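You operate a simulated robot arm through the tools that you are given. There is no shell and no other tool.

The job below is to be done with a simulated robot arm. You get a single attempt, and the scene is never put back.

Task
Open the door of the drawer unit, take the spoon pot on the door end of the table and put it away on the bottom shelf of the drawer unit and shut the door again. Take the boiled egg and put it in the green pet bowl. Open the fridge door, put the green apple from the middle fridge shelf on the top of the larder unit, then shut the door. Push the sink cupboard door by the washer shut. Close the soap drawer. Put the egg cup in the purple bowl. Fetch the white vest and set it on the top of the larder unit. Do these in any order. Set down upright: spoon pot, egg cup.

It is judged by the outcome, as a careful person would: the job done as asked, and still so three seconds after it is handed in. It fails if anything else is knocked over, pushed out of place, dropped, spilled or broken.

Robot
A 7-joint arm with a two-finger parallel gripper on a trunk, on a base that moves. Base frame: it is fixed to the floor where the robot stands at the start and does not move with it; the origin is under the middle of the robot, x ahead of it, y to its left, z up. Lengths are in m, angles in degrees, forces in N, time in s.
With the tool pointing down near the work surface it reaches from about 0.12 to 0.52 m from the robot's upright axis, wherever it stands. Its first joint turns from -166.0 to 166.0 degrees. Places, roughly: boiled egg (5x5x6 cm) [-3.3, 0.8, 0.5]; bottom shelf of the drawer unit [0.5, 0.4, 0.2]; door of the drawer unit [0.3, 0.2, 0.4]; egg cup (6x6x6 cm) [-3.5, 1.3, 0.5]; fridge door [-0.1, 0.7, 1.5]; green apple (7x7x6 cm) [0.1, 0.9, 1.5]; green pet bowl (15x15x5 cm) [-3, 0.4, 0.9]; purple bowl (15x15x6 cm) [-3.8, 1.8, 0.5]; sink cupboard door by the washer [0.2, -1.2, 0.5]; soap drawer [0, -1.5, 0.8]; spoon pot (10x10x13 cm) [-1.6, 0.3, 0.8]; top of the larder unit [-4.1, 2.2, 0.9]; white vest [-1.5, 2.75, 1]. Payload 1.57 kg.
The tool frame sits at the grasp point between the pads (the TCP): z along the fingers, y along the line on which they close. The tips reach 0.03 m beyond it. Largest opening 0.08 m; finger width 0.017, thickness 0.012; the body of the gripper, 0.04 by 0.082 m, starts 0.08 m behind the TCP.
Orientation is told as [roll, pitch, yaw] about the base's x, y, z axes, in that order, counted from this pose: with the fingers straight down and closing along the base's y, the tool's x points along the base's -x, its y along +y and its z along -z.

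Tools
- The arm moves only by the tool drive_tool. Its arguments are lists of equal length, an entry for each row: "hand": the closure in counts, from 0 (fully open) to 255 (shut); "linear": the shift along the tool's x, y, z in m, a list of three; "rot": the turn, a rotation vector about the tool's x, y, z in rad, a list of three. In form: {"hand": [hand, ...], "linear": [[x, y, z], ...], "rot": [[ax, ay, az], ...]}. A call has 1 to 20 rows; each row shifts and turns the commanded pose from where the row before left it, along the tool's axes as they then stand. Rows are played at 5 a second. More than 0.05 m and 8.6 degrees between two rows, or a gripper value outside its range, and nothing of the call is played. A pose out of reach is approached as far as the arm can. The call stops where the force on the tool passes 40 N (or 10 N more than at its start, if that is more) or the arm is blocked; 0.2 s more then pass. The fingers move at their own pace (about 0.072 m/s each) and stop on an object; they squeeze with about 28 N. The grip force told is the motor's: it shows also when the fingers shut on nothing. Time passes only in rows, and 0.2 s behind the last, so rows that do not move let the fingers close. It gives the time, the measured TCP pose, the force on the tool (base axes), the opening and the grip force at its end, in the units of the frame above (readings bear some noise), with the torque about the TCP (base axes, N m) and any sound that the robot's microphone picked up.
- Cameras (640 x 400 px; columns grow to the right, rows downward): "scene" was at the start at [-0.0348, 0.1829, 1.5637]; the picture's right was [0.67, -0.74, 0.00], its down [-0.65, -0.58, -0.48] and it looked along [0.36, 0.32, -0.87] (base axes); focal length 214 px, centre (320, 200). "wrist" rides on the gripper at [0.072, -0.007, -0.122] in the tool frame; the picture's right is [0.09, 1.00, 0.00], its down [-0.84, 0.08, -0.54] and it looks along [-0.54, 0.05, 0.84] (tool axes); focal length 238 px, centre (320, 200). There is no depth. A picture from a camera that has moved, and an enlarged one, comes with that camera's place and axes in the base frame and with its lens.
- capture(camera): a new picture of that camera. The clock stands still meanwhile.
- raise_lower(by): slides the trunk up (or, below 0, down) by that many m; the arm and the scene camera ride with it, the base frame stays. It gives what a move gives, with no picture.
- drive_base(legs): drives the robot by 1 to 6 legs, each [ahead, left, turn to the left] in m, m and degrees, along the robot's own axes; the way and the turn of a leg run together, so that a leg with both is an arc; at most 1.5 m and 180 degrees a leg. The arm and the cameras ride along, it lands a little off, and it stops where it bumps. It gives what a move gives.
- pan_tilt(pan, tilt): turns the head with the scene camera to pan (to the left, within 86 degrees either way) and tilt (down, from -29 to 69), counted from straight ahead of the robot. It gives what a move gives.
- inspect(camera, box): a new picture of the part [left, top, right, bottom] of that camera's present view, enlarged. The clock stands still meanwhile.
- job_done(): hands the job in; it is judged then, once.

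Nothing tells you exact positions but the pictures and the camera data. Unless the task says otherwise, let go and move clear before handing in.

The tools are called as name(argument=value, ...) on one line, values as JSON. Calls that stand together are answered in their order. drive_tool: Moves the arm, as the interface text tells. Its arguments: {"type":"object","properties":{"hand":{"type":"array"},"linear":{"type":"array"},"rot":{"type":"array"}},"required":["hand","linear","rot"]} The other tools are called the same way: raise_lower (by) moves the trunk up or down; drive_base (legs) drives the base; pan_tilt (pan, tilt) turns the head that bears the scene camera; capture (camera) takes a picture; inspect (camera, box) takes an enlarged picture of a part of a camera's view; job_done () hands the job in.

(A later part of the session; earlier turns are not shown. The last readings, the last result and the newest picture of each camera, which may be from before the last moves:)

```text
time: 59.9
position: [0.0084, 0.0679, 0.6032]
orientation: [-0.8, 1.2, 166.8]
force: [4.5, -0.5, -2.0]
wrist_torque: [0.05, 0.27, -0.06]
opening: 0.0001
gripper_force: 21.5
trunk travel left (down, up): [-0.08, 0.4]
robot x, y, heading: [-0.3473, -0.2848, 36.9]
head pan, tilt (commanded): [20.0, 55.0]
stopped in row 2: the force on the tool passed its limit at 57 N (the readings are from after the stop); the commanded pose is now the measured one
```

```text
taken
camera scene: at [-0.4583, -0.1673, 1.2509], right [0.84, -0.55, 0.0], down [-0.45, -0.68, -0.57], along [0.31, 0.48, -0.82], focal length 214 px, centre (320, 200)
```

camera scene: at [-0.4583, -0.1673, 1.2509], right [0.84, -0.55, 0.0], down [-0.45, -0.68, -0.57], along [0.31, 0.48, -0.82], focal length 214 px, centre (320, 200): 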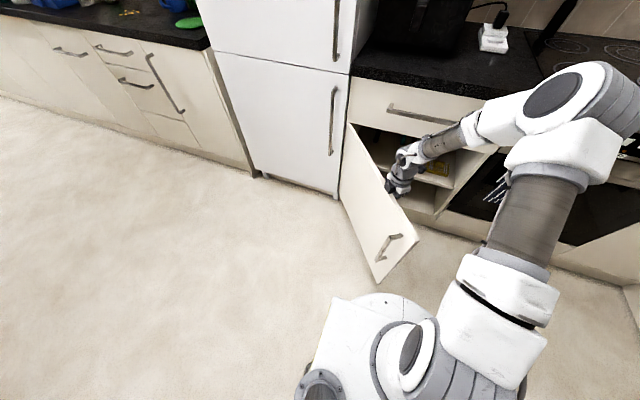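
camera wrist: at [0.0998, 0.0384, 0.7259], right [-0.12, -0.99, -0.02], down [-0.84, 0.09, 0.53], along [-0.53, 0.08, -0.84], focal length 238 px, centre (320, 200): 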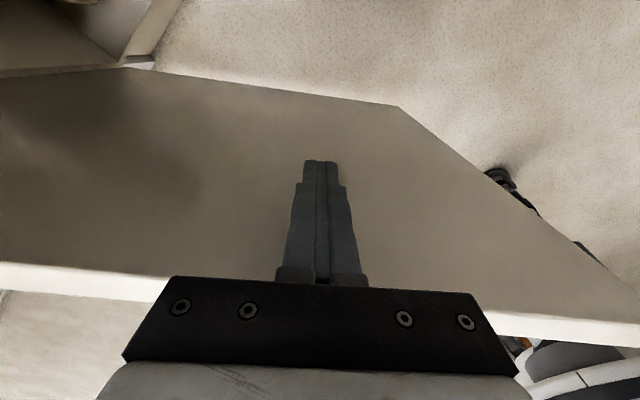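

The impact force tripped the limit, though the door did move. I'll continue more slowly.

drive_tool(hand=[255, 255, 255, 255, 255, 255, 255, 255, 255, 255, 255, 255, 255, 255, 255, 255, 255, 255, 255, 255], linear=[[-0.004, -0.002, 0], [-0.006, -0.003, 0], [-0.008, -0.004, 0], [-0.01, -0.005, 0], [-0.012, -0.005, 0], [-0.012, -0.005, 0], [-0.012, -0.005, 0], [-0.012, -0.005, 0], [-0.012, -0.005, 0], [-0.012, -0.005, 0], [-0.012, -0.005, 0], [-0.012, -0.005, 0], [-0.012, -0.005, 0], [-0.012, -0.005, 0], [-0.012, -0.005, 0], [-0.012, -0.005, 0], [-0.012, -0.005, 0], [-0.012, -0.005, 0], [-0.012, -0.005, 0], [-0.012, -0.005, 0]], rot=[[0, 0, 0], [0, 0, 0], [0, 0, 0], [0, 0, 0], [0, 0, 0], [0, 0, 0], [0, 0, 0], [0, 0, 0], [0, 0, 0], [0, 0, 0], [0, 0, 0], [0, 0, 0], [0, 0, 0], [0, 0, 0], [0, 0, 0], [0, 0, 0], [0, 0, 0], [0, 0, 0], [0, 0, 0], [0, 0, 0]])

capture(camera="scene")

```text
time: 60.5
position: [0.0089, 0.0682, 0.604]
orientation: [-0.4, 1.9, 166.1]
force: [3.2, -1.5, 0.6]
wrist_torque: [0.1, 0.2, -0.06]
opening: 0.0
gripper_force: 21.0
trunk travel left (down, up): [-0.08, 0.4]
robot x, y, heading: [-0.3481, -0.2896, 36.7]
head pan, tilt (commanded): [20.0, 55.0]
stopped in row 2: the force on the tool passed its limit at 45 N (the readings are from after the stop); the commanded pose is now the measured one
```

```text
taken
camera scene: at [-0.4582, -0.1675, 1.251], right [0.84, -0.55, 0.0], down [-0.45, -0.68, -0.57], along [0.32, 0.48, -0.82], focal length 214 px, centre (320, 200)
```

scene: 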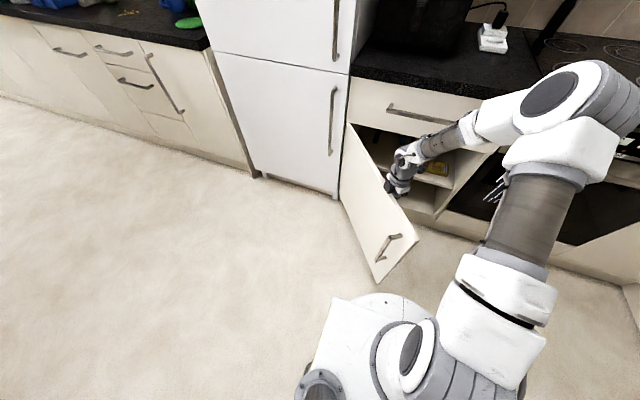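

The door needs less force nearer its free edge, so I'll slide my fingers along the inside toward the edge and push gently from there.

drive_tool(hand=[255, 255, 255, 255, 255, 255, 255], linear=[[0.03, 0.001, 0], [-0.001, 0.0344, 0], [-0.001, 0.0344, 0], [-0.001, 0.0344, 0], [-0.001, 0.0344, 0], [-0.001, 0.0344, 0], [0, 0, 0]], rot=[[0, 0, 0], [0, 0, 0], [0, 0, 0], [0, 0, 0], [0, 0, 0], [0, 0, 0], [0, 0, 0]])

drive_tool(hand=[255, 255, 255, 255, 255, 255, 255, 255, 255], linear=[[-0.01, -0.001, 0], [-0.01, -0.001, 0], [-0.01, -0.001, 0], [-0.01, -0.001, 0], [-0.012, -0.001, 0], [-0.012, -0.001, 0], [-0.0146, -0.0037, 0], [-0.0146, -0.0037, 0], [-0.0146, -0.0037, 0]], rot=[[0, 0, 0], [0, 0, 0], [0, 0, 0], [0, 0, 0], [0, 0, 0], [0, 0, 0], [0, 0, 0], [0, 0, 0], [0, 0, 0]])

capture(camera="scene")

capture(camera="wrist")

```text
time: 62.1
position: [-0.0078, -0.1054, 0.6028]
orientation: [-0.4, 1.9, 166.2]
force: [0.7, 0.3, -0.2]
wrist_torque: [0.02, -0.02, 0.03]
opening: 0.0001
gripper_force: 21.2
trunk travel left (down, up): [-0.08, 0.4]
robot x, y, heading: [-0.35, -0.2896, 36.5]
head pan, tilt (commanded): [20.0, 55.0]
```

```text
time: 63.2
position: [-0.0422, -0.0935, 0.6028]
orientation: [-0.3, 2.5, 165.3]
force: [8.4, -1.7, -3.1]
wrist_torque: [0.06, 0.48, -0.06]
opening: 0.0002
gripper_force: 20.8
trunk travel left (down, up): [-0.08, 0.4]
robot x, y, heading: [-0.3477, -0.2938, 36.7]
head pan, tilt (commanded): [20.0, 55.0]
stopped in row 5: the force on the tool passed its limit at 54 N (the readings are from after the stop); the commanded pose is now the measured one
```

```text
taken
camera scene: at [-0.4579, -0.1675, 1.251], right [0.83, -0.55, 0.0], down [-0.45, -0.68, -0.57], along [0.32, 0.48, -0.82], focal length 214 px, centre (320, 200)
```

scene: 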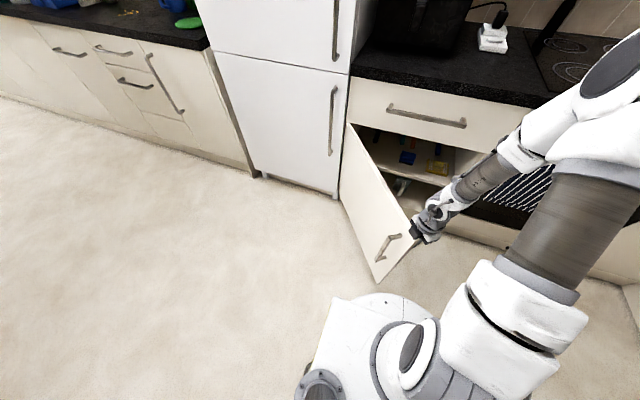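

```text
taken
camera wrist: at [0.0225, -0.1066, 0.7285], right [-0.16, -0.99, 0.0], down [-0.85, 0.14, 0.5], along [-0.5, 0.08, -0.86], focal length 238 px, centre (320, 200)
```

wrist: 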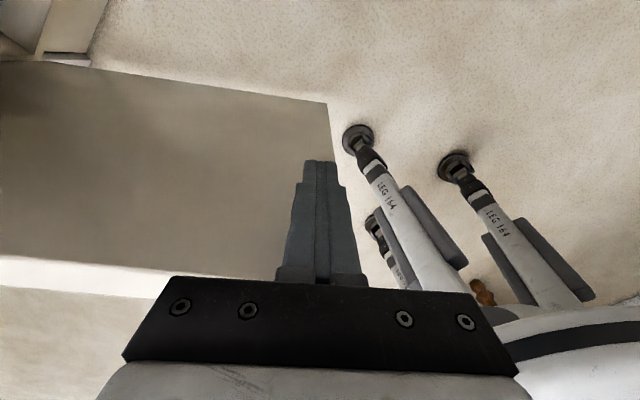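

The door moved to about 56°, then resistance spiked. My base may be too close to its swing path, so I'll test with a very slow push first.

drive_tool(hand=[255, 255, 255, 255, 255], linear=[[-0.002, 0, 0], [-0.002, 0, 0], [-0.002, 0, 0], [-0.002, 0, 0], [-0.002, 0, 0]], rot=[[0, 0, 0], [0, 0, 0], [0, 0, 0], [0, 0, 0], [0, 0, 0]])

```text
time: 63.9
position: [-0.0431, -0.0949, 0.6032]
orientation: [-0.5, 3.0, 164.8]
force: [4.5, -0.9, -1.0]
wrist_torque: [0.06, 0.3, -0.06]
opening: 0.0001
gripper_force: 21.1
trunk travel left (down, up): [-0.08, 0.4]
robot x, y, heading: [-0.3465, -0.2888, 36.4]
head pan, tilt (commanded): [20.0, 55.0]
stopped in row 3: the force on the tool passed its limit at 43 N (the readings are from after the stop); the commanded pose is now the measured one
```

It is rigidly blocked, most likely by my base or feet under the door's swing path. I'll back off from the door, retreat the base, and look.

drive_tool(hand=[255, 255], linear=[[0.02, 0, 0], [0.01, 0, 0]], rot=[[0, 0, 0], [0, 0, 0]])

drive_base(legs=[[-0.14, -0.1, 0]])

capture(camera="scene")

capture(camera="wrist")

```text
time: 64.5
position: [-0.0143, -0.1019, 0.6052]
orientation: [-0.4, 3.0, 165.1]
force: [0.7, -0.6, 0.6]
wrist_torque: [0.01, -0.02, -0.01]
opening: 0.0
gripper_force: 21.6
trunk travel left (down, up): [-0.08, 0.4]
robot x, y, heading: [-0.3486, -0.2906, 36.6]
head pan, tilt (commanded): [20.0, 55.0]
```

```text
time: 66.1
position: [-0.0626, -0.2643, 0.6053]
orientation: [-0.5, 3.0, 164.9]
force: [0.7, 1.5, -0.2]
wrist_torque: [0.01, -0.01, 0.02]
opening: 0.0
gripper_force: 21.3
trunk travel left (down, up): [-0.08, 0.4]
robot x, y, heading: [-0.394, -0.4522, 36.4]
head pan, tilt (commanded): [20.0, 55.0]
```

```text
taken
camera scene: at [-0.508, -0.3296, 1.2509], right [0.83, -0.55, 0.0], down [-0.45, -0.68, -0.57], along [0.32, 0.48, -0.82], focal length 214 px, centre (320, 200)
```

scene: 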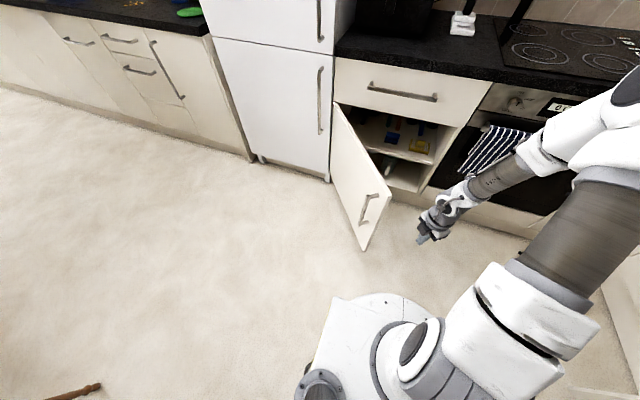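

```text
taken
camera wrist: at [0.0002, -0.2779, 0.7311], right [-0.17, -0.98, 0.0], down [-0.86, 0.15, 0.5], along [-0.49, 0.09, -0.87], focal length 238 px, centre (320, 200)
```

wrist: 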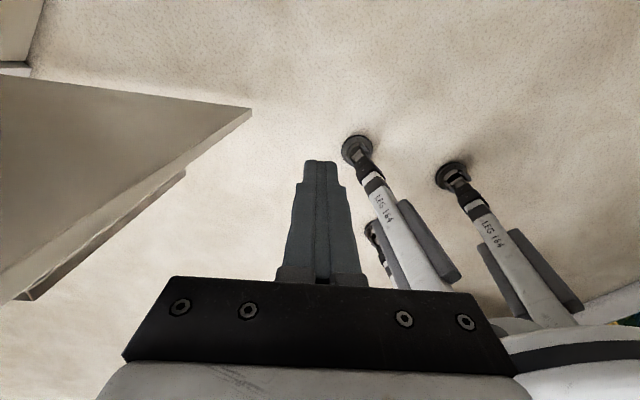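

The base is now farther from the swing path. I'll bring the fingers back inside the door near its edge and push slowly.

drive_tool(hand=[255, 255, 255, 255, 255, 255, 255, 255, 255, 255, 255, 255, 255, 255, 255], linear=[[0.001, -0.0347, 0], [0.001, -0.0347, 0], [0.001, -0.0347, 0], [0.001, -0.0347, 0], [0, -0.0347, 0], [-0.006, 0, 0], [-0.006, 0, 0], [-0.006, 0, 0], [-0.006, 0, 0], [-0.006, 0, 0], [-0.006, 0, 0], [-0.006, 0, 0], [-0.006, 0, 0], [-0.006, 0, 0], [-0.006, 0, 0]], rot=[[0, 0, 0], [0, 0, 0], [0, 0, 0], [0, 0, 0], [0, 0, 0], [0, 0, 0], [0, 0, 0], [0, 0, 0], [0, 0, 0], [0, 0, 0], [0, 0, 0], [0, 0, 0], [0, 0, 0], [0, 0, 0], [0, 0, 0]])

capture(camera="scene")

```text
time: 69.3
position: [-0.0726, -0.0822, 0.603]
orientation: [-0.5, 3.0, 164.8]
force: [-0.3, -0.7, -0.4]
wrist_torque: [-0.01, -0.01, 0.0]
opening: 0.0
gripper_force: 20.9
trunk travel left (down, up): [-0.08, 0.4]
robot x, y, heading: [-0.3958, -0.4513, 36.4]
head pan, tilt (commanded): [20.0, 55.0]
```

```text
taken
camera scene: at [-0.508, -0.3297, 1.2509], right [0.83, -0.55, 0.0], down [-0.45, -0.68, -0.57], along [0.32, 0.48, -0.82], focal length 214 px, centre (320, 200)
```

scene: 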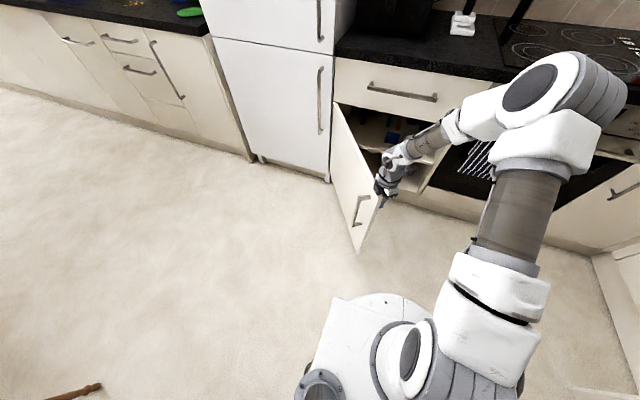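

It now swings freely, so my base had been blocking it. I'll continue pushing along the arc.

drive_tool(hand=[255, 255, 255, 255, 255, 255, 255, 255, 255, 255, 255, 255, 255, 255, 255, 255, 255, 255], linear=[[-0.0097, -0.0023, 0], [-0.0194, -0.0046, 0], [-0.0194, -0.0046, 0], [-0.0194, -0.0046, 0], [-0.0194, -0.0046, 0], [-0.0194, -0.0046, 0], [-0.0184, -0.0078, 0], [-0.0184, -0.0078, 0], [-0.0184, -0.0078, 0], [-0.0184, -0.0078, 0], [-0.0184, -0.0078, 0], [-0.0157, -0.0123, 0], [-0.0157, -0.0123, 0], [-0.0157, -0.0123, 0], [-0.0157, -0.0123, 0], [-0.0157, -0.0123, 0], [-0.0157, -0.0123, 0], [-0.0157, -0.0123, 0]], rot=[[0, 0, 0], [0, 0, 0], [0, 0, 0], [0, 0, 0], [0, 0, 0], [0, 0, 0], [0, 0, 0], [0, 0, 0], [0, 0, 0], [0, 0, 0], [0, 0, 0], [0, 0, 0], [0, 0, 0], [0, 0, 0], [0, 0, 0], [0, 0, 0], [0, 0, 0], [0, 0, 0]])

capture(camera="scene")

```text
time: 73.3
position: [-0.3236, 0.1397, 0.5873]
orientation: [0.0, 3.5, 164.5]
force: [3.9, -6.6, 4.2]
wrist_torque: [0.54, 0.29, 0.03]
opening: 0.0002
gripper_force: 21.4
trunk travel left (down, up): [-0.08, 0.4]
robot x, y, heading: [-0.4011, -0.4549, 36.2]
head pan, tilt (commanded): [20.0, 55.0]
stopped in row 18: the force on the tool passed its limit at 41 N (the readings are from after the stop); the commanded pose is now the measured one
```

```text
taken
camera scene: at [-0.5074, -0.3308, 1.2509], right [0.83, -0.55, 0.0], down [-0.45, -0.68, -0.57], along [0.32, 0.48, -0.82], focal length 214 px, centre (320, 200)
```

scene: 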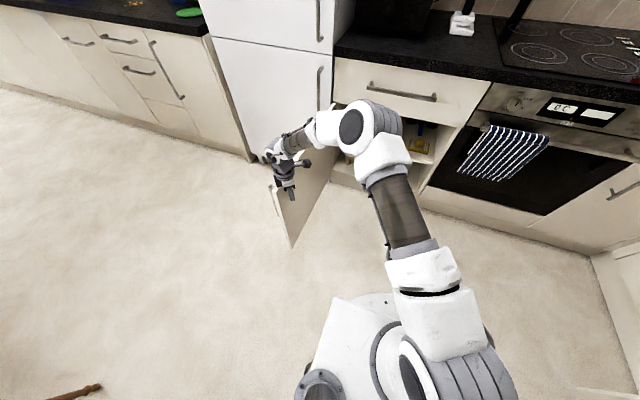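

The drawer-unit door is now open to about 93°. I'll withdraw, raise, fold the arm to the front, and turn left along the aisle to look at the table.

drive_tool(hand=[255, 255, 255, 255], linear=[[0.0157, 0.0123, 0], [0.0315, 0.0247, 0], [0.0315, 0.0247, 0], [0.0315, 0.0247, 0]], rot=[[0, 0, 0], [0, 0, 0], [0, 0, 0], [0, 0, 0]])

raise_lower(by=0.38)

capture(camera="scene")

```text
time: 74.3
position: [-0.241, 0.0303, 0.5931]
orientation: [0.1, 3.4, 164.6]
force: [-0.6, 0.1, -0.1]
wrist_torque: [0.02, 0.0, 0.0]
opening: 0.0003
gripper_force: 21.4
trunk travel left (down, up): [-0.08, 0.4]
robot x, y, heading: [-0.3986, -0.4574, 36.2]
head pan, tilt (commanded): [20.0, 55.0]
```

```text
time: 77.9
position: [-0.2399, 0.0302, 0.9726]
orientation: [0.1, 3.4, 164.6]
force: [0.6, 0.2, 0.0]
wrist_torque: [0.0, 0.02, 0.03]
opening: 0.0001
gripper_force: 20.7
trunk travel left (down, up): [-0.46, 0.02]
robot x, y, heading: [-0.3976, -0.4547, 36.2]
head pan, tilt (commanded): [20.0, 55.0]
```

```text
taken
camera scene: at [-0.5077, -0.3302, 1.6309], right [0.83, -0.55, 0.0], down [-0.45, -0.68, -0.57], along [0.32, 0.48, -0.82], focal length 214 px, centre (320, 200)
```

scene: 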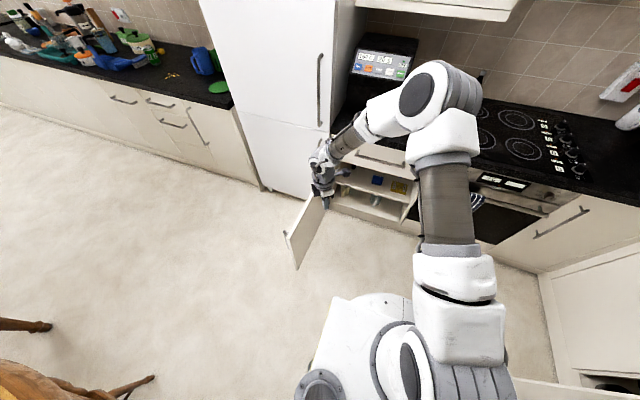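

Door state is good. I'll pull the arm in and turn the base 90° left to face along the aisle, then view the table on my left.

drive_tool(hand=[0, 0, 0, 0], linear=[[0, 0.035, 0], [0, 0.035, 0], [0, 0.035, 0], [0, 0.035, 0]], rot=[[0, 0, 0], [0, 0, 0], [0, 0, 0], [0, 0, 0]])

drive_base(legs=[[0, 0, 90]])

pan_tilt(pan=70, tilt=35)

drive_tool(hand=[0, 0, 0], linear=[[0, 0, 0], [0, 0, 0], [0, 0, 0]], rot=[[0, 0, 0], [0, 0, 0], [0, 0, 0]])

capture(camera="scene")

pan_tilt(pan=20, tilt=25)

drive_tool(hand=[0, 0, 0], linear=[[0, 0, 0], [0, 0, 0], [0, 0, 0]], rot=[[0, 0, 0], [0, 0, 0], [0, 0, 0]])

capture(camera="scene")

```text
time: 78.9
position: [-0.2811, -0.1065, 0.9718]
orientation: [0.0, 3.4, 164.6]
force: [0.6, 1.0, 0.6]
wrist_torque: [-0.01, 0.01, -0.01]
opening: 0.0797
gripper_force: 0.1
trunk travel left (down, up): [-0.46, 0.02]
robot x, y, heading: [-0.396, -0.4558, 36.5]
head pan, tilt (commanded): [20.0, 55.0]
```

```text
time: 84.6
position: [-0.7494, -0.3489, 0.9726]
orientation: [0.1, 3.4, -103.7]
force: [-0.5, 0.1, -0.4]
wrist_torque: [-0.02, 0.01, -0.01]
opening: 0.0799
gripper_force: 0.1
trunk travel left (down, up): [-0.46, 0.02]
robot x, y, heading: [-0.3932, -0.4522, 128.1]
head pan, tilt (commanded): [20.0, 55.0]
```

```text
time: 85.8
position: [-0.7484, -0.3491, 0.9728]
orientation: [0.2, 3.4, -103.6]
force: [-0.9, -1.1, -0.7]
wrist_torque: [-0.02, 0.0, 0.03]
opening: 0.0798
gripper_force: 0.1
trunk travel left (down, up): [-0.46, 0.02]
robot x, y, heading: [-0.4, -0.4537, 128.3]
head pan, tilt (commanded): [70.0, 35.0]
```

```text
time: 86.5
position: [-0.7498, -0.3494, 0.9725]
orientation: [0.0, 3.4, -103.6]
force: [0.2, 0.8, -0.7]
wrist_torque: [0.01, -0.02, 0.01]
opening: 0.0799
gripper_force: 0.2
trunk travel left (down, up): [-0.46, 0.02]
robot x, y, heading: [-0.3967, -0.4512, 128.2]
head pan, tilt (commanded): [70.0, 35.0]
```

```text
taken
camera scene: at [-0.5447, -0.6322, 1.6592], right [-0.31, 0.95, 0.0], down [0.55, 0.18, -0.82], along [-0.78, -0.25, -0.57], focal length 214 px, centre (320, 200)
```

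scene: 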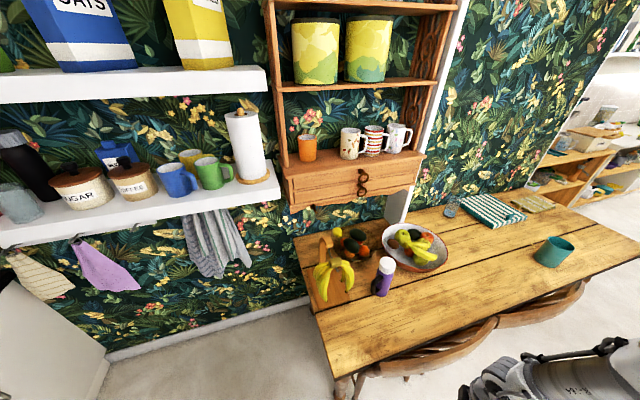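

```text
time: 87.7
position: [-0.7487, -0.3493, 0.9727]
orientation: [0.1, 3.5, -103.7]
force: [-0.7, -0.3, -0.3]
wrist_torque: [-0.01, -0.03, 0.0]
opening: 0.0801
gripper_force: 0.0
trunk travel left (down, up): [-0.46, 0.02]
robot x, y, heading: [-0.3955, -0.4541, 128.1]
head pan, tilt (commanded): [20.0, 25.0]
```

```text
time: 88.5
position: [-0.7492, -0.3488, 0.9732]
orientation: [0.1, 3.4, -103.7]
force: [-0.6, 0.7, -1.0]
wrist_torque: [0.01, 0.03, 0.03]
opening: 0.0801
gripper_force: 0.0
trunk travel left (down, up): [-0.46, 0.02]
robot x, y, heading: [-0.3969, -0.4558, 128.0]
head pan, tilt (commanded): [20.0, 25.0]
```

```text
taken
camera scene: at [-0.5392, -0.5562, 1.6749], right [0.53, 0.85, 0.0], down [0.36, -0.22, -0.91], along [-0.77, 0.48, -0.42], focal length 214 px, centre (320, 200)
```

scene: 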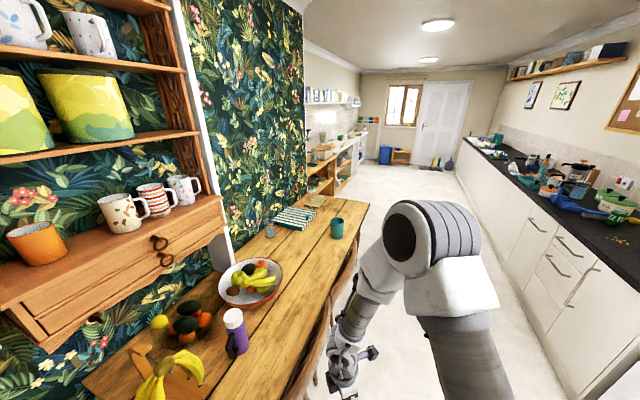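

The teal pot at the door end of the table, at about (-1.64, 0.29), looks like the spoon pot. I'll zoom in to see its shape.

inspect(camera="scene", box=[250, 180, 390, 268])

inspect(camera="scene", box=[280, 80, 440, 180])

inspect(camera="scene", box=[440, 100, 640, 225])

```text
4.55 times, centred on (320, 224) of scene
camera zoom: at [-0.5392, -0.5562, 1.6749], right [0.53, 0.85, 0.0], down [0.36, -0.22, -0.91], along [-0.77, 0.48, -0.42], focal length 975 px, centre (320, 91)
```

zoom: 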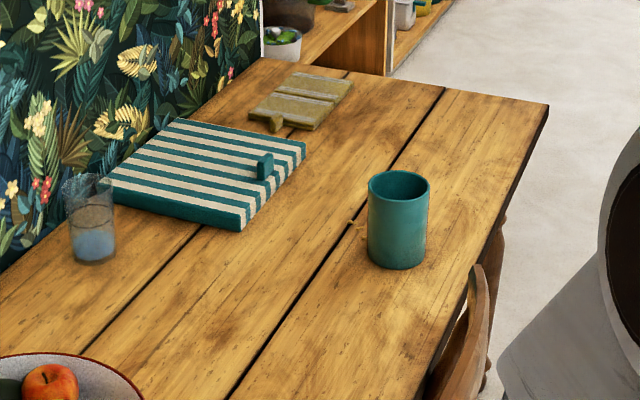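

```text
4.00 times, centred on (360, 130) of scene
camera zoom: at [-0.5392, -0.5562, 1.6749], right [0.53, 0.85, 0.0], down [0.36, -0.22, -0.91], along [-0.77, 0.48, -0.42], focal length 858 px, centre (160, 480)
```

zoom: 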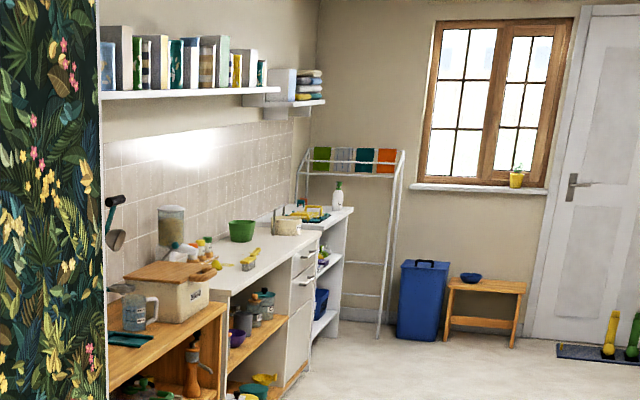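

```text
3.20 times, centred on (540, 162) of scene
camera zoom: at [-0.5392, -0.5562, 1.6749], right [0.53, 0.85, 0.0], down [0.36, -0.22, -0.91], along [-0.77, 0.48, -0.42], focal length 686 px, centre (-384, 320)
```

zoom: 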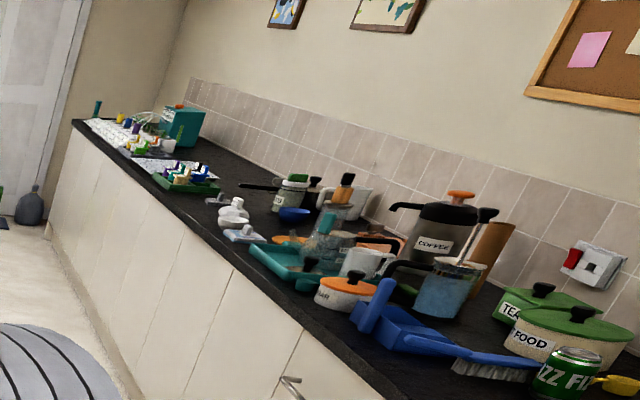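

The spoon pot is a straight teal cylinder about 10 cm wide, so I'll have to hold it by its wall at the rim. Before fetching it, I'll look into the open drawer unit from lower down to learn the shelf heights.

raise_lower(by=-0.46)

pan_tilt(pan=-86, tilt=35)

drive_tool(hand=[0, 0, 0, 0], linear=[[0, 0, 0], [0, 0, 0], [0, 0, 0], [0, 0, 0]], rot=[[0, 0, 0], [0, 0, 0], [0, 0, 0], [0, 0, 0]])

capture(camera="scene")

inspect(camera="scene", box=[240, 140, 480, 290])

```text
refused: -0.46 is not a number from -0.4 to 0.4
```

```text
time: 90.4
position: [-0.7499, -0.3488, 0.9726]
orientation: [0.1, 3.4, -103.7]
force: [0.4, -1.0, 0.2]
wrist_torque: [-0.02, 0.01, 0.01]
opening: 0.0801
gripper_force: 0.2
trunk travel left (down, up): [-0.46, 0.02]
robot x, y, heading: [-0.3969, -0.4536, 128.2]
head pan, tilt (commanded): [-85.9, 35.0]
```

```text
time: 91.4
position: [-0.7504, -0.3496, 0.9714]
orientation: [0.1, 3.5, -103.7]
force: [0.9, 0.0, 0.8]
wrist_torque: [0.01, -0.01, 0.02]
opening: 0.0802
gripper_force: 0.1
trunk travel left (down, up): [-0.46, 0.02]
robot x, y, heading: [-0.396, -0.4557, 128.2]
head pan, tilt (commanded): [-85.9, 35.0]
```

```text
taken
camera scene: at [-0.3957, -0.5458, 1.6592], right [0.67, -0.74, 0.0], down [-0.43, -0.38, -0.82], along [0.61, 0.55, -0.57], focal length 214 px, centre (320, 200)
```

scene: 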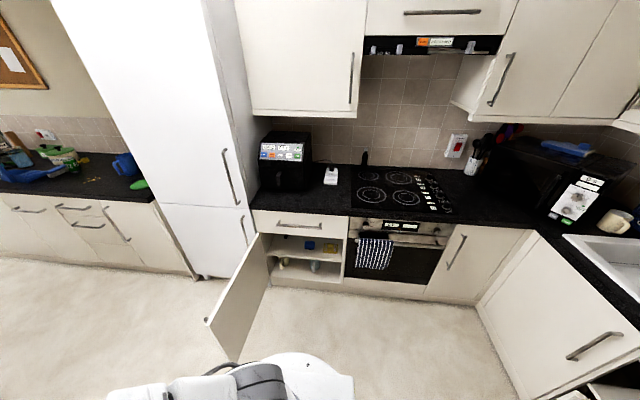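

```text
2.67 times, centred on (360, 215) of scene
camera zoom: at [-0.3957, -0.5458, 1.6592], right [0.67, -0.74, 0.0], down [-0.43, -0.38, -0.82], along [0.61, 0.55, -0.57], focal length 572 px, centre (213, 160)
```

zoom: 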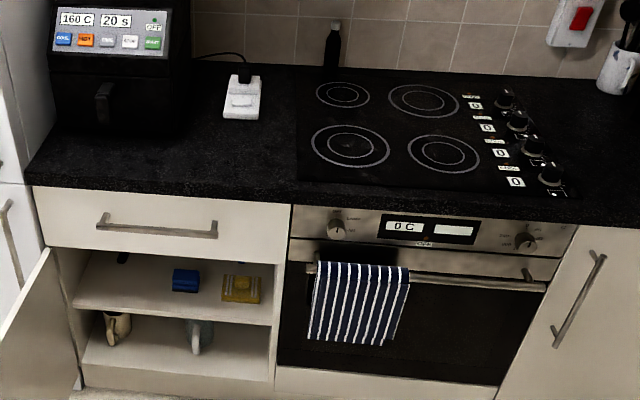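

The unit's bottom shelf is at z≈0.2 and the middle shelf at z≈0.46. A mug and cup stand on the bottom shelf's left and middle, leaving the right part free around s≈-0.19. Now I'll bring the arm forward and drive to the table's door end, facing the pot.

drive_tool(hand=[0, 0, 0, 0, 0], linear=[[0.0449, 0.005, 0], [0.0449, 0.005, 0], [0.0449, 0.005, 0], [0.0449, 0.005, 0], [0.0449, 0.005, 0]], rot=[[0, 0, 0.122], [0, 0, 0.122], [0, 0, 0.122], [0, 0, 0.122], [0, 0, 0.122]])

drive_base(legs=[[1.02, -0.03, 0], [0.345, -0.3, 0], [0, 0, 88.7]])

pan_tilt(pan=10, tilt=40)

drive_tool(hand=[0, 0, 0, 0], linear=[[0, 0, 0], [0, 0, 0], [0, 0, 0], [0, 0, 0]], rot=[[0, 0, 0], [0, 0, 0], [0, 0, 0], [0, 0, 0]])

capture(camera="scene")

capture(camera="wrist")

```text
time: 92.6
position: [-0.6235, -0.1638, 0.9875]
orientation: [-1.9, 2.8, -138.8]
force: [-0.6, 0.4, -0.3]
wrist_torque: [0.04, -0.01, -0.02]
opening: 0.0801
gripper_force: 0.1
trunk travel left (down, up): [-0.46, 0.02]
robot x, y, heading: [-0.3986, -0.4559, 128.1]
head pan, tilt (commanded): [-85.9, 35.0]
```

```text
time: 106.9
position: [-1.2439, 0.5973, 0.9863]
orientation: [-1.9, 2.9, -51.0]
force: [0.0, -0.9, -0.2]
wrist_torque: [0.02, -0.01, 0.02]
opening: 0.08
gripper_force: 0.1
trunk travel left (down, up): [-0.46, 0.02]
robot x, y, heading: [-0.9488, 0.8143, -144.0]
head pan, tilt (commanded): [-85.9, 35.0]
```

```text
time: 108.7
position: [-1.2439, 0.599, 0.9845]
orientation: [-1.8, 2.9, -51.1]
force: [0.5, 0.5, -1.0]
wrist_torque: [0.03, 0.0, 0.0]
opening: 0.0799
gripper_force: 0.1
trunk travel left (down, up): [-0.46, 0.02]
robot x, y, heading: [-0.946, 0.8153, -144.4]
head pan, tilt (commanded): [10.0, 40.0]
```

```text
time: 109.7
position: [-1.2449, 0.5977, 0.9853]
orientation: [-1.9, 2.9, -51.1]
force: [0.1, -0.4, 0.3]
wrist_torque: [0.0, -0.01, 0.0]
opening: 0.08
gripper_force: 0.1
trunk travel left (down, up): [-0.46, 0.02]
robot x, y, heading: [-0.946, 0.8132, -144.1]
head pan, tilt (commanded): [10.0, 40.0]
```

```text
taken
camera scene: at [-0.8623, 0.6852, 1.6516], right [-0.72, 0.7, 0.0], down [0.45, 0.46, -0.77], along [-0.54, -0.55, -0.64], focal length 214 px, centre (320, 200)
```

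scene: 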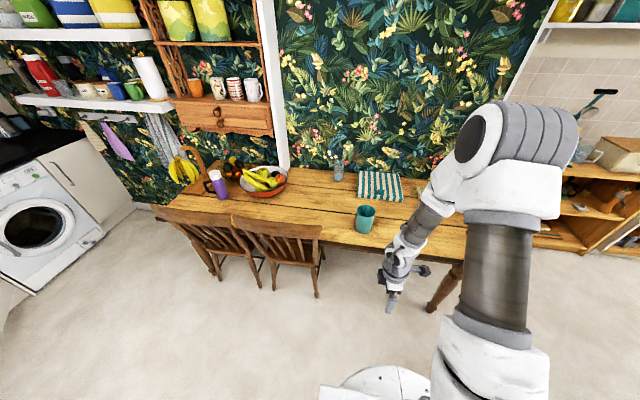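

```text
taken
camera wrist: at [-1.2884, 0.6467, 1.111], right [0.72, 0.7, -0.03], down [0.62, -0.61, 0.5], along [0.33, -0.37, -0.87], focal length 238 px, centre (320, 200)
```

wrist: 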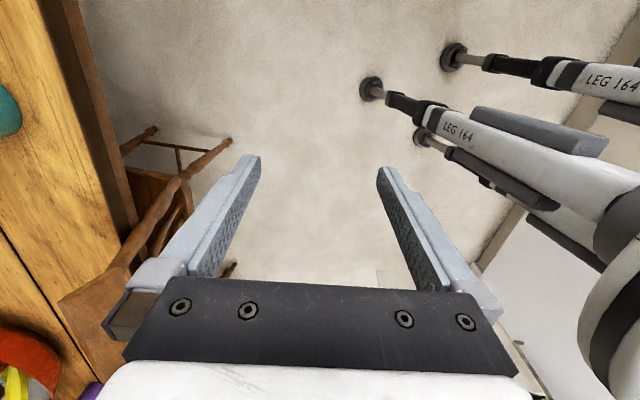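

The pot is clearly visible at the table's door end. I'll zoom in to locate it precisely.

inspect(camera="scene", box=[326, 190, 406, 240])

```text
8.00 times, centred on (366, 215) of scene
camera zoom: at [-0.8623, 0.6852, 1.6516], right [-0.72, 0.7, 0.0], down [0.45, 0.46, -0.77], along [-0.54, -0.55, -0.64], focal length 1716 px, centre (-48, 80)
```

zoom: 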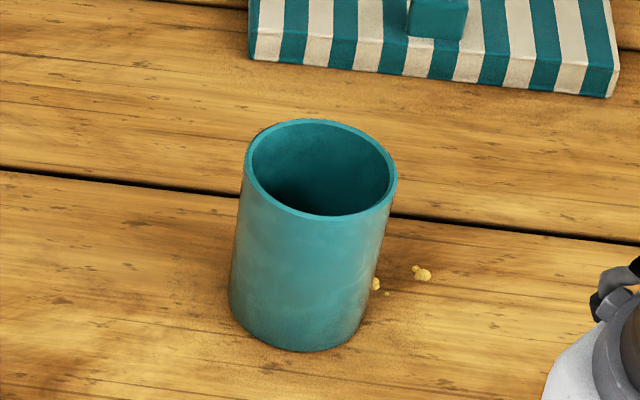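

The pot is at about (-1.618, 0.263), with its base at z≈0.757 and its rim at z≈0.887. I'll rotate the tool to face the table and extend toward the pot at a safe height.

drive_tool(hand=[0, 0, 0, 0, 0, 0, 0, 0, 0, 0, 0, 0], linear=[[0, 0, 0], [0, 0, 0], [0, 0, 0], [0, 0, 0], [0, 0, 0], [0, 0, 0], [0, 0, 0], [0, 0, 0], [0, 0, 0], [0, 0, 0], [0, 0, 0], [0, 0, 0]], rot=[[0, 0, -0.128], [0, 0, -0.128], [0, 0, -0.128], [0, 0, -0.128], [0, 0, -0.128], [0, 0, -0.128], [0, 0, -0.128], [0, 0, -0.128], [0, 0, -0.128], [0, 0, -0.128], [0, 0, -0.128], [0, 0, -0.128]])

drive_tool(hand=[0, 0, 0, 0, 0, 0, 0, 0, 0, 0, 0, 0], linear=[[0.04, 0, 0], [0.04, 0, 0], [0.04, 0, 0], [0.04, 0, 0], [0.04, 0, 0], [0.04, 0, 0], [0.04, 0, 0], [0, 0, 0], [0, 0, 0], [0, 0, 0], [0, 0, 0], [0, 0, 0]], rot=[[0, 0, 0], [0, 0, 0], [0, 0, 0], [0, 0, 0], [0, 0, 0], [0, 0, 0], [0, 0, 0], [0, 0.12, 0], [0, 0.12, 0], [0, 0.12, 0], [0, 0.12, 0], [0, 0.12, 0]])

capture(camera="wrist")

capture(camera="scene")

```text
time: 112.3
position: [-1.2457, 0.5986, 0.9852]
orientation: [2.8, 2.0, 37.1]
force: [0.0, 0.3, -0.1]
wrist_torque: [0.01, 0.03, -0.02]
opening: 0.08
gripper_force: 0.1
trunk travel left (down, up): [-0.46, 0.02]
robot x, y, heading: [-0.9474, 0.8123, -144.4]
head pan, tilt (commanded): [10.0, 40.0]
```

```text
time: 114.9
position: [-1.4686, 0.4336, 0.9944]
orientation: [4.1, 33.5, 38.6]
force: [0.2, 0.4, 0.5]
wrist_torque: [-0.01, -0.03, 0.04]
opening: 0.08
gripper_force: 0.1
out of reach, approached as far as the arm can: row 12
trunk travel left (down, up): [-0.46, 0.02]
robot x, y, heading: [-0.9448, 0.8147, -144.2]
head pan, tilt (commanded): [10.0, 40.0]
```

```text
taken
camera wrist: at [-1.4549, 0.4249, 1.1349], right [-0.65, 0.75, 0.11], down [0.76, 0.66, -0.01], along [-0.08, 0.08, -0.99], focal length 238 px, centre (320, 200)
```

wrist: 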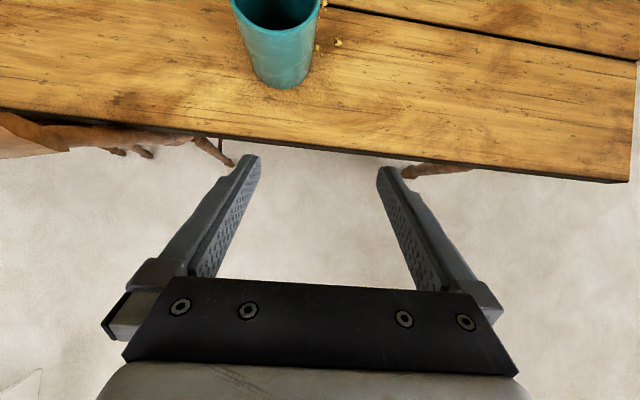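

```text
taken
camera scene: at [-0.8626, 0.6855, 1.6517], right [-0.71, 0.7, 0.0], down [0.45, 0.46, -0.77], along [-0.54, -0.55, -0.64], focal length 214 px, centre (320, 200)
```

scene: 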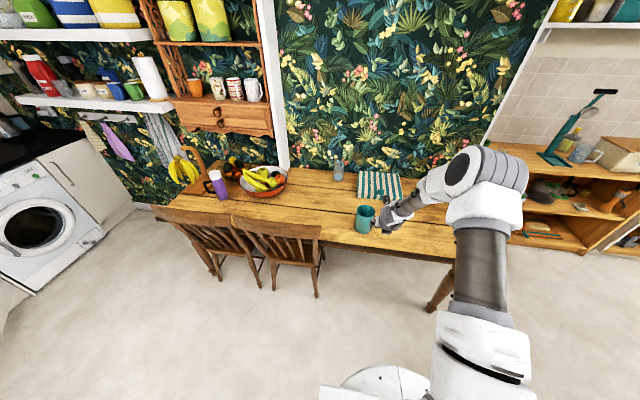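

The wrist view confirms the pot centre at s=1.181, d=-1.137. I'll move to a pre-grasp just above the pot's right wall, tilting to 60°.

drive_tool(hand=[0, 0, 0, 0, 0, 0, 0, 0, 0, 0, 0, 0], linear=[[0, 0, 0], [0.015, 0, 0.0152], [0.0143, 0, 0.0159], [0.0135, 0, 0.0165], [0.0128, 0, 0.0171], [0.0119, 0, 0.0177], [0.0111, 0, 0.0182], [0.0103, 0, 0.0188], [0.0094, 0, 0.0192], [0.0085, 0, 0.0196], [0.0076, 0, 0.02], [0, 0, 0]], rot=[[0.055, 0, 0.025], [0, 0.0463, 0], [0, 0.0463, 0], [0, 0.0463, 0], [0, 0.0463, 0], [0, 0.0463, 0], [0, 0.0463, 0], [0, 0.0463, 0], [0, 0.0463, 0], [0, 0.0463, 0], [0, 0.0463, 0], [0, 0, 0]])

capture(camera="wrist")

capture(camera="scene")

```text
time: 117.5
position: [-1.6373, 0.3061, 0.9488]
orientation: [0.1, 60.1, 37.1]
force: [0.2, -0.1, 0.3]
wrist_torque: [0.0, 0.02, -0.01]
opening: 0.0801
gripper_force: 0.2
trunk travel left (down, up): [-0.46, 0.02]
robot x, y, heading: [-0.946, 0.8128, -144.6]
head pan, tilt (commanded): [10.0, 40.0]
```

```text
taken
camera wrist: at [-1.5773, 0.3416, 1.0724], right [-0.64, 0.77, 0.08], down [0.66, 0.6, -0.45], along [-0.4, -0.24, -0.89], focal length 238 px, centre (320, 200)
```

wrist: 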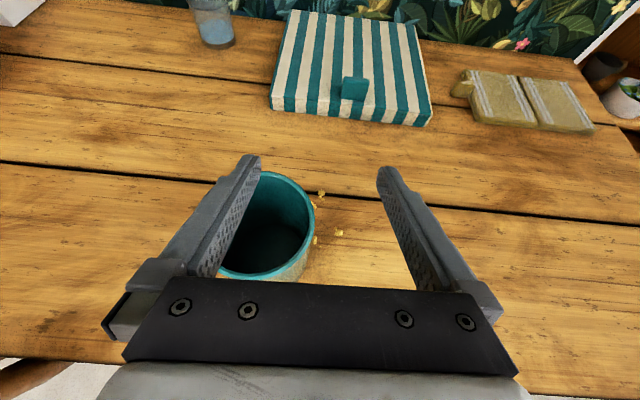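

```text
taken
camera scene: at [-0.8624, 0.6851, 1.6516], right [-0.72, 0.7, 0.0], down [0.45, 0.46, -0.77], along [-0.54, -0.55, -0.64], focal length 214 px, centre (320, 200)
```

scene: 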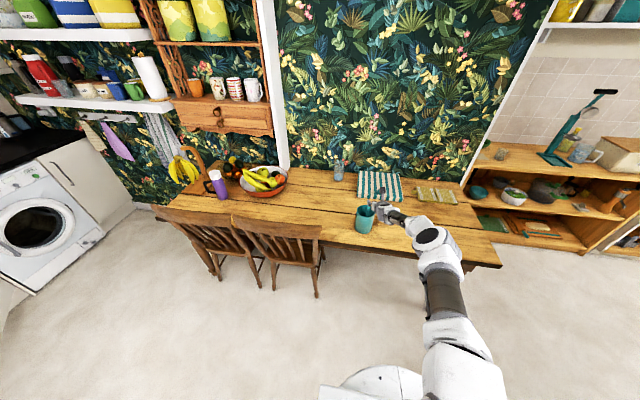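

The pot's right wall is centred between the fingers. I'll descend 6 cm straight down so the fingers straddle the wall, then close.

drive_tool(hand=[0, 0, 0, 0], linear=[[-0.013, -0.002, 0.0075], [-0.013, 0, 0.0075], [-0.013, 0, 0.0075], [-0.0125, 0, 0.0072]], rot=[[0, 0, 0], [0, 0, 0], [0, 0, 0], [0, 0, 0]])

capture(camera="wrist")

inspect(camera="scene", box=[340, 180, 436, 240])

```text
time: 118.5
position: [-1.6341, 0.3056, 0.8896]
orientation: [0.1, 60.0, 37.1]
force: [-0.8, -0.1, 0.1]
wrist_torque: [0.0, -0.02, 0.0]
opening: 0.0802
gripper_force: 0.1
trunk travel left (down, up): [-0.46, 0.02]
robot x, y, heading: [-0.9446, 0.8127, -144.4]
head pan, tilt (commanded): [10.0, 40.0]
```

```text
taken
camera wrist: at [-1.5756, 0.3406, 1.0131], right [-0.64, 0.77, 0.08], down [0.66, 0.6, -0.45], along [-0.4, -0.24, -0.89], focal length 238 px, centre (320, 200)
```

wrist: 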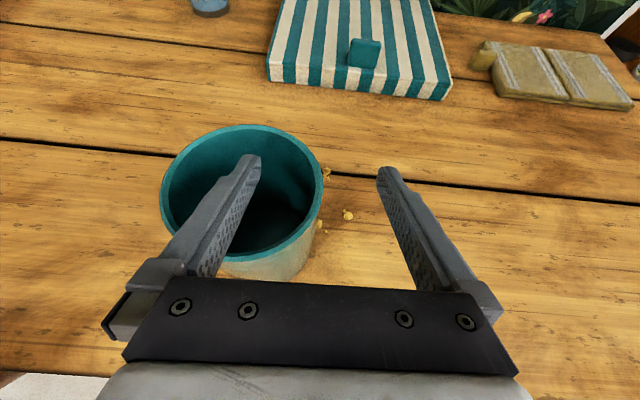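

```text
6.67 times, centred on (388, 210) of scene
camera zoom: at [-0.8623, 0.6851, 1.6516], right [-0.72, 0.7, 0.0], down [0.45, 0.46, -0.77], along [-0.54, -0.55, -0.64], focal length 1430 px, centre (-133, 133)
```

zoom: 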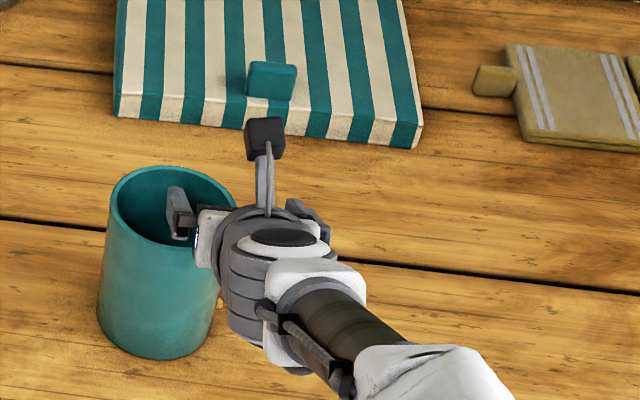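

The fingers straddle the wall at the 3 o'clock position. Closing now.

drive_tool(hand=[120, 200, 255, 255, 255, 255, 255], linear=[[0, 0, 0], [0, 0, 0], [0, 0, 0], [0, 0, 0], [0, 0, 0], [0, 0, 0], [0, 0, 0]], rot=[[0, 0, 0], [0, 0, 0], [0, 0, 0], [0, 0, 0], [0, 0, 0], [0, 0, 0], [0, 0, 0]])

capture(camera="wrist")

```text
time: 120.1
position: [-1.635, 0.3046, 0.8902]
orientation: [0.1, 60.0, 37.1]
force: [1.8, -1.0, 0.2]
wrist_torque: [-0.19, -0.12, 0.1]
opening: 0.0045
gripper_force: 25.3
trunk travel left (down, up): [-0.46, 0.02]
robot x, y, heading: [-0.9447, 0.8121, -143.9]
head pan, tilt (commanded): [10.0, 40.0]
```

```text
taken
camera wrist: at [-1.5753, 0.3404, 1.0134], right [-0.64, 0.77, 0.08], down [0.66, 0.6, -0.45], along [-0.4, -0.24, -0.89], focal length 238 px, centre (320, 200)
```

wrist: 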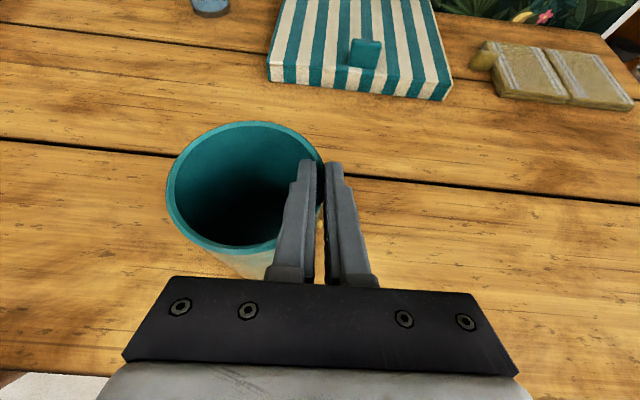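

The wall is gripped with a 4.5 mm opening. I'll lift slowly and check that the pot stays upright.

drive_tool(hand=[255, 255, 255, 255, 255, 255], linear=[[0.0087, 0, -0.005], [0.0087, 0, -0.005], [0.0087, 0, -0.005], [0.013, 0, -0.0075], [0.013, 0, -0.0075], [0.013, 0, -0.0075]], rot=[[0, 0, 0], [0, 0, 0], [0, 0, 0], [0, 0, 0], [0, 0, 0], [0, 0, 0]])

capture(camera="wrist")

inspect(camera="scene", box=[340, 180, 436, 240])

```text
time: 121.5
position: [-1.6352, 0.305, 0.9642]
orientation: [0.0, 59.9, 37.1]
force: [0.9, -0.6, -5.7]
wrist_torque: [0.27, 0.1, -0.02]
opening: 0.0049
gripper_force: 25.1
trunk travel left (down, up): [-0.46, 0.02]
robot x, y, heading: [-0.9449, 0.813, -144.2]
head pan, tilt (commanded): [10.0, 40.0]
```

```text
taken
camera wrist: at [-1.5764, 0.3405, 1.0882], right [-0.64, 0.77, 0.08], down [0.66, 0.6, -0.45], along [-0.4, -0.24, -0.89], focal length 238 px, centre (320, 200)
```

wrist: 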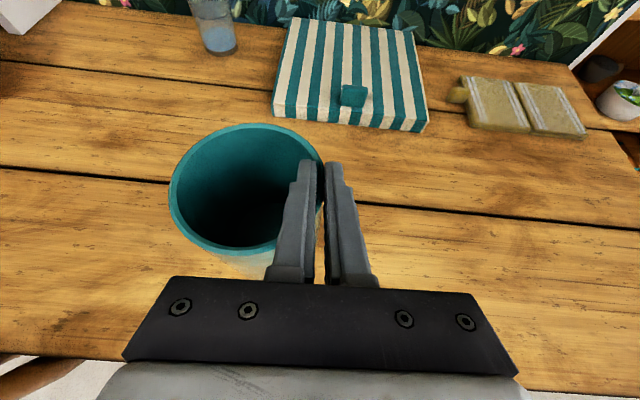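

```text
6.67 times, centred on (388, 210) of scene
camera zoom: at [-0.8629, 0.6848, 1.6516], right [-0.72, 0.7, 0.0], down [0.45, 0.46, -0.77], along [-0.54, -0.55, -0.64], focal length 1430 px, centre (-133, 133)
```

zoom: 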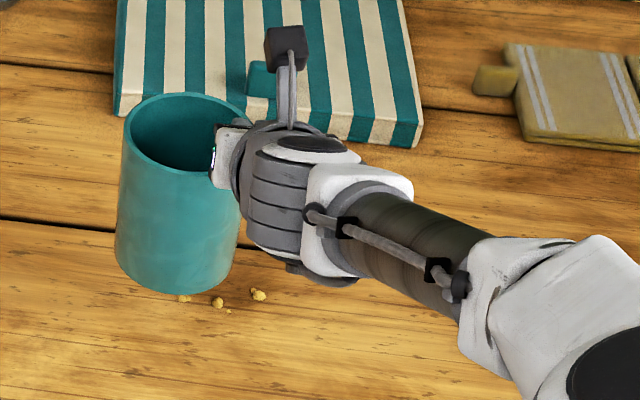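

The pot is lifted (about 0.58 kg) and upright. I'll raise it further and pull it in closer to the robot, keeping the tilt constant, before driving.

drive_tool(hand=[255, 255, 255, 255, 255, 255, 255, 255, 255, 255, 255, 255, 255, 255, 255, 255, 255], linear=[[0.0173, 0, -0.01], [0.0173, 0, -0.01], [0.0173, 0, -0.01], [0.0173, 0, -0.01], [0.0173, 0, -0.01], [0.0173, 0, -0.01], [0.0173, 0, -0.01], [-0.011, 0, -0.019], [-0.011, 0, -0.019], [-0.011, 0, -0.019], [-0.011, 0, -0.019], [-0.011, 0, -0.019], [-0.011, 0, -0.019], [-0.011, 0, -0.019], [-0.011, 0, -0.019], [-0.011, 0, -0.019], [0, 0, 0]], rot=[[0, 0, 0], [0, 0, 0], [0, 0, 0], [0, 0, 0], [0, 0, 0], [0, 0, 0], [0, 0, 0], [0, 0, 0], [0, 0, 0], [0, 0, 0], [0, 0, 0], [0, 0, 0], [0, 0, 0], [0, 0, 0], [0, 0, 0], [0, 0, 0], [0, 0, 0]])

capture(camera="wrist")

capture(camera="scene")

```text
time: 125.1
position: [-1.4774, 0.4254, 1.1042]
orientation: [0.0, 60.0, 36.9]
force: [-0.9, -0.5, -6.1]
wrist_torque: [0.27, 0.1, 0.0]
opening: 0.0049
gripper_force: 24.8
trunk travel left (down, up): [-0.46, 0.02]
robot x, y, heading: [-0.9433, 0.8157, -144.3]
head pan, tilt (commanded): [10.0, 40.0]
```

```text
taken
camera wrist: at [-1.4191, 0.4608, 1.2276], right [-0.64, 0.77, 0.08], down [0.66, 0.6, -0.45], along [-0.4, -0.24, -0.89], focal length 238 px, centre (320, 200)
```

wrist: 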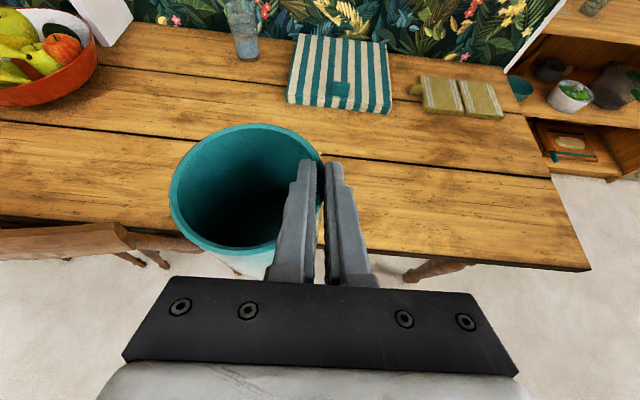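

```text
taken
camera scene: at [-0.8628, 0.6848, 1.6516], right [-0.72, 0.7, 0.0], down [0.45, 0.46, -0.77], along [-0.54, -0.55, -0.64], focal length 214 px, centre (320, 200)
```

scene: 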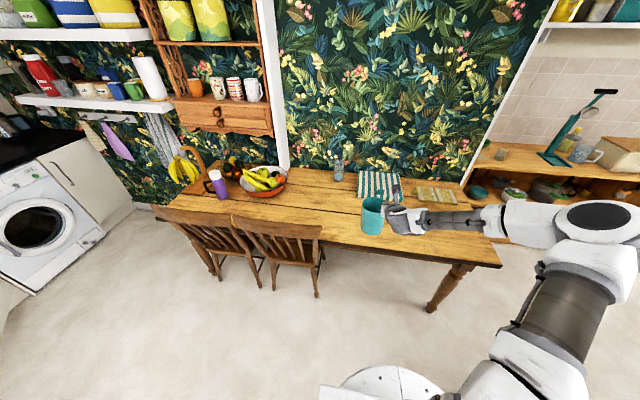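

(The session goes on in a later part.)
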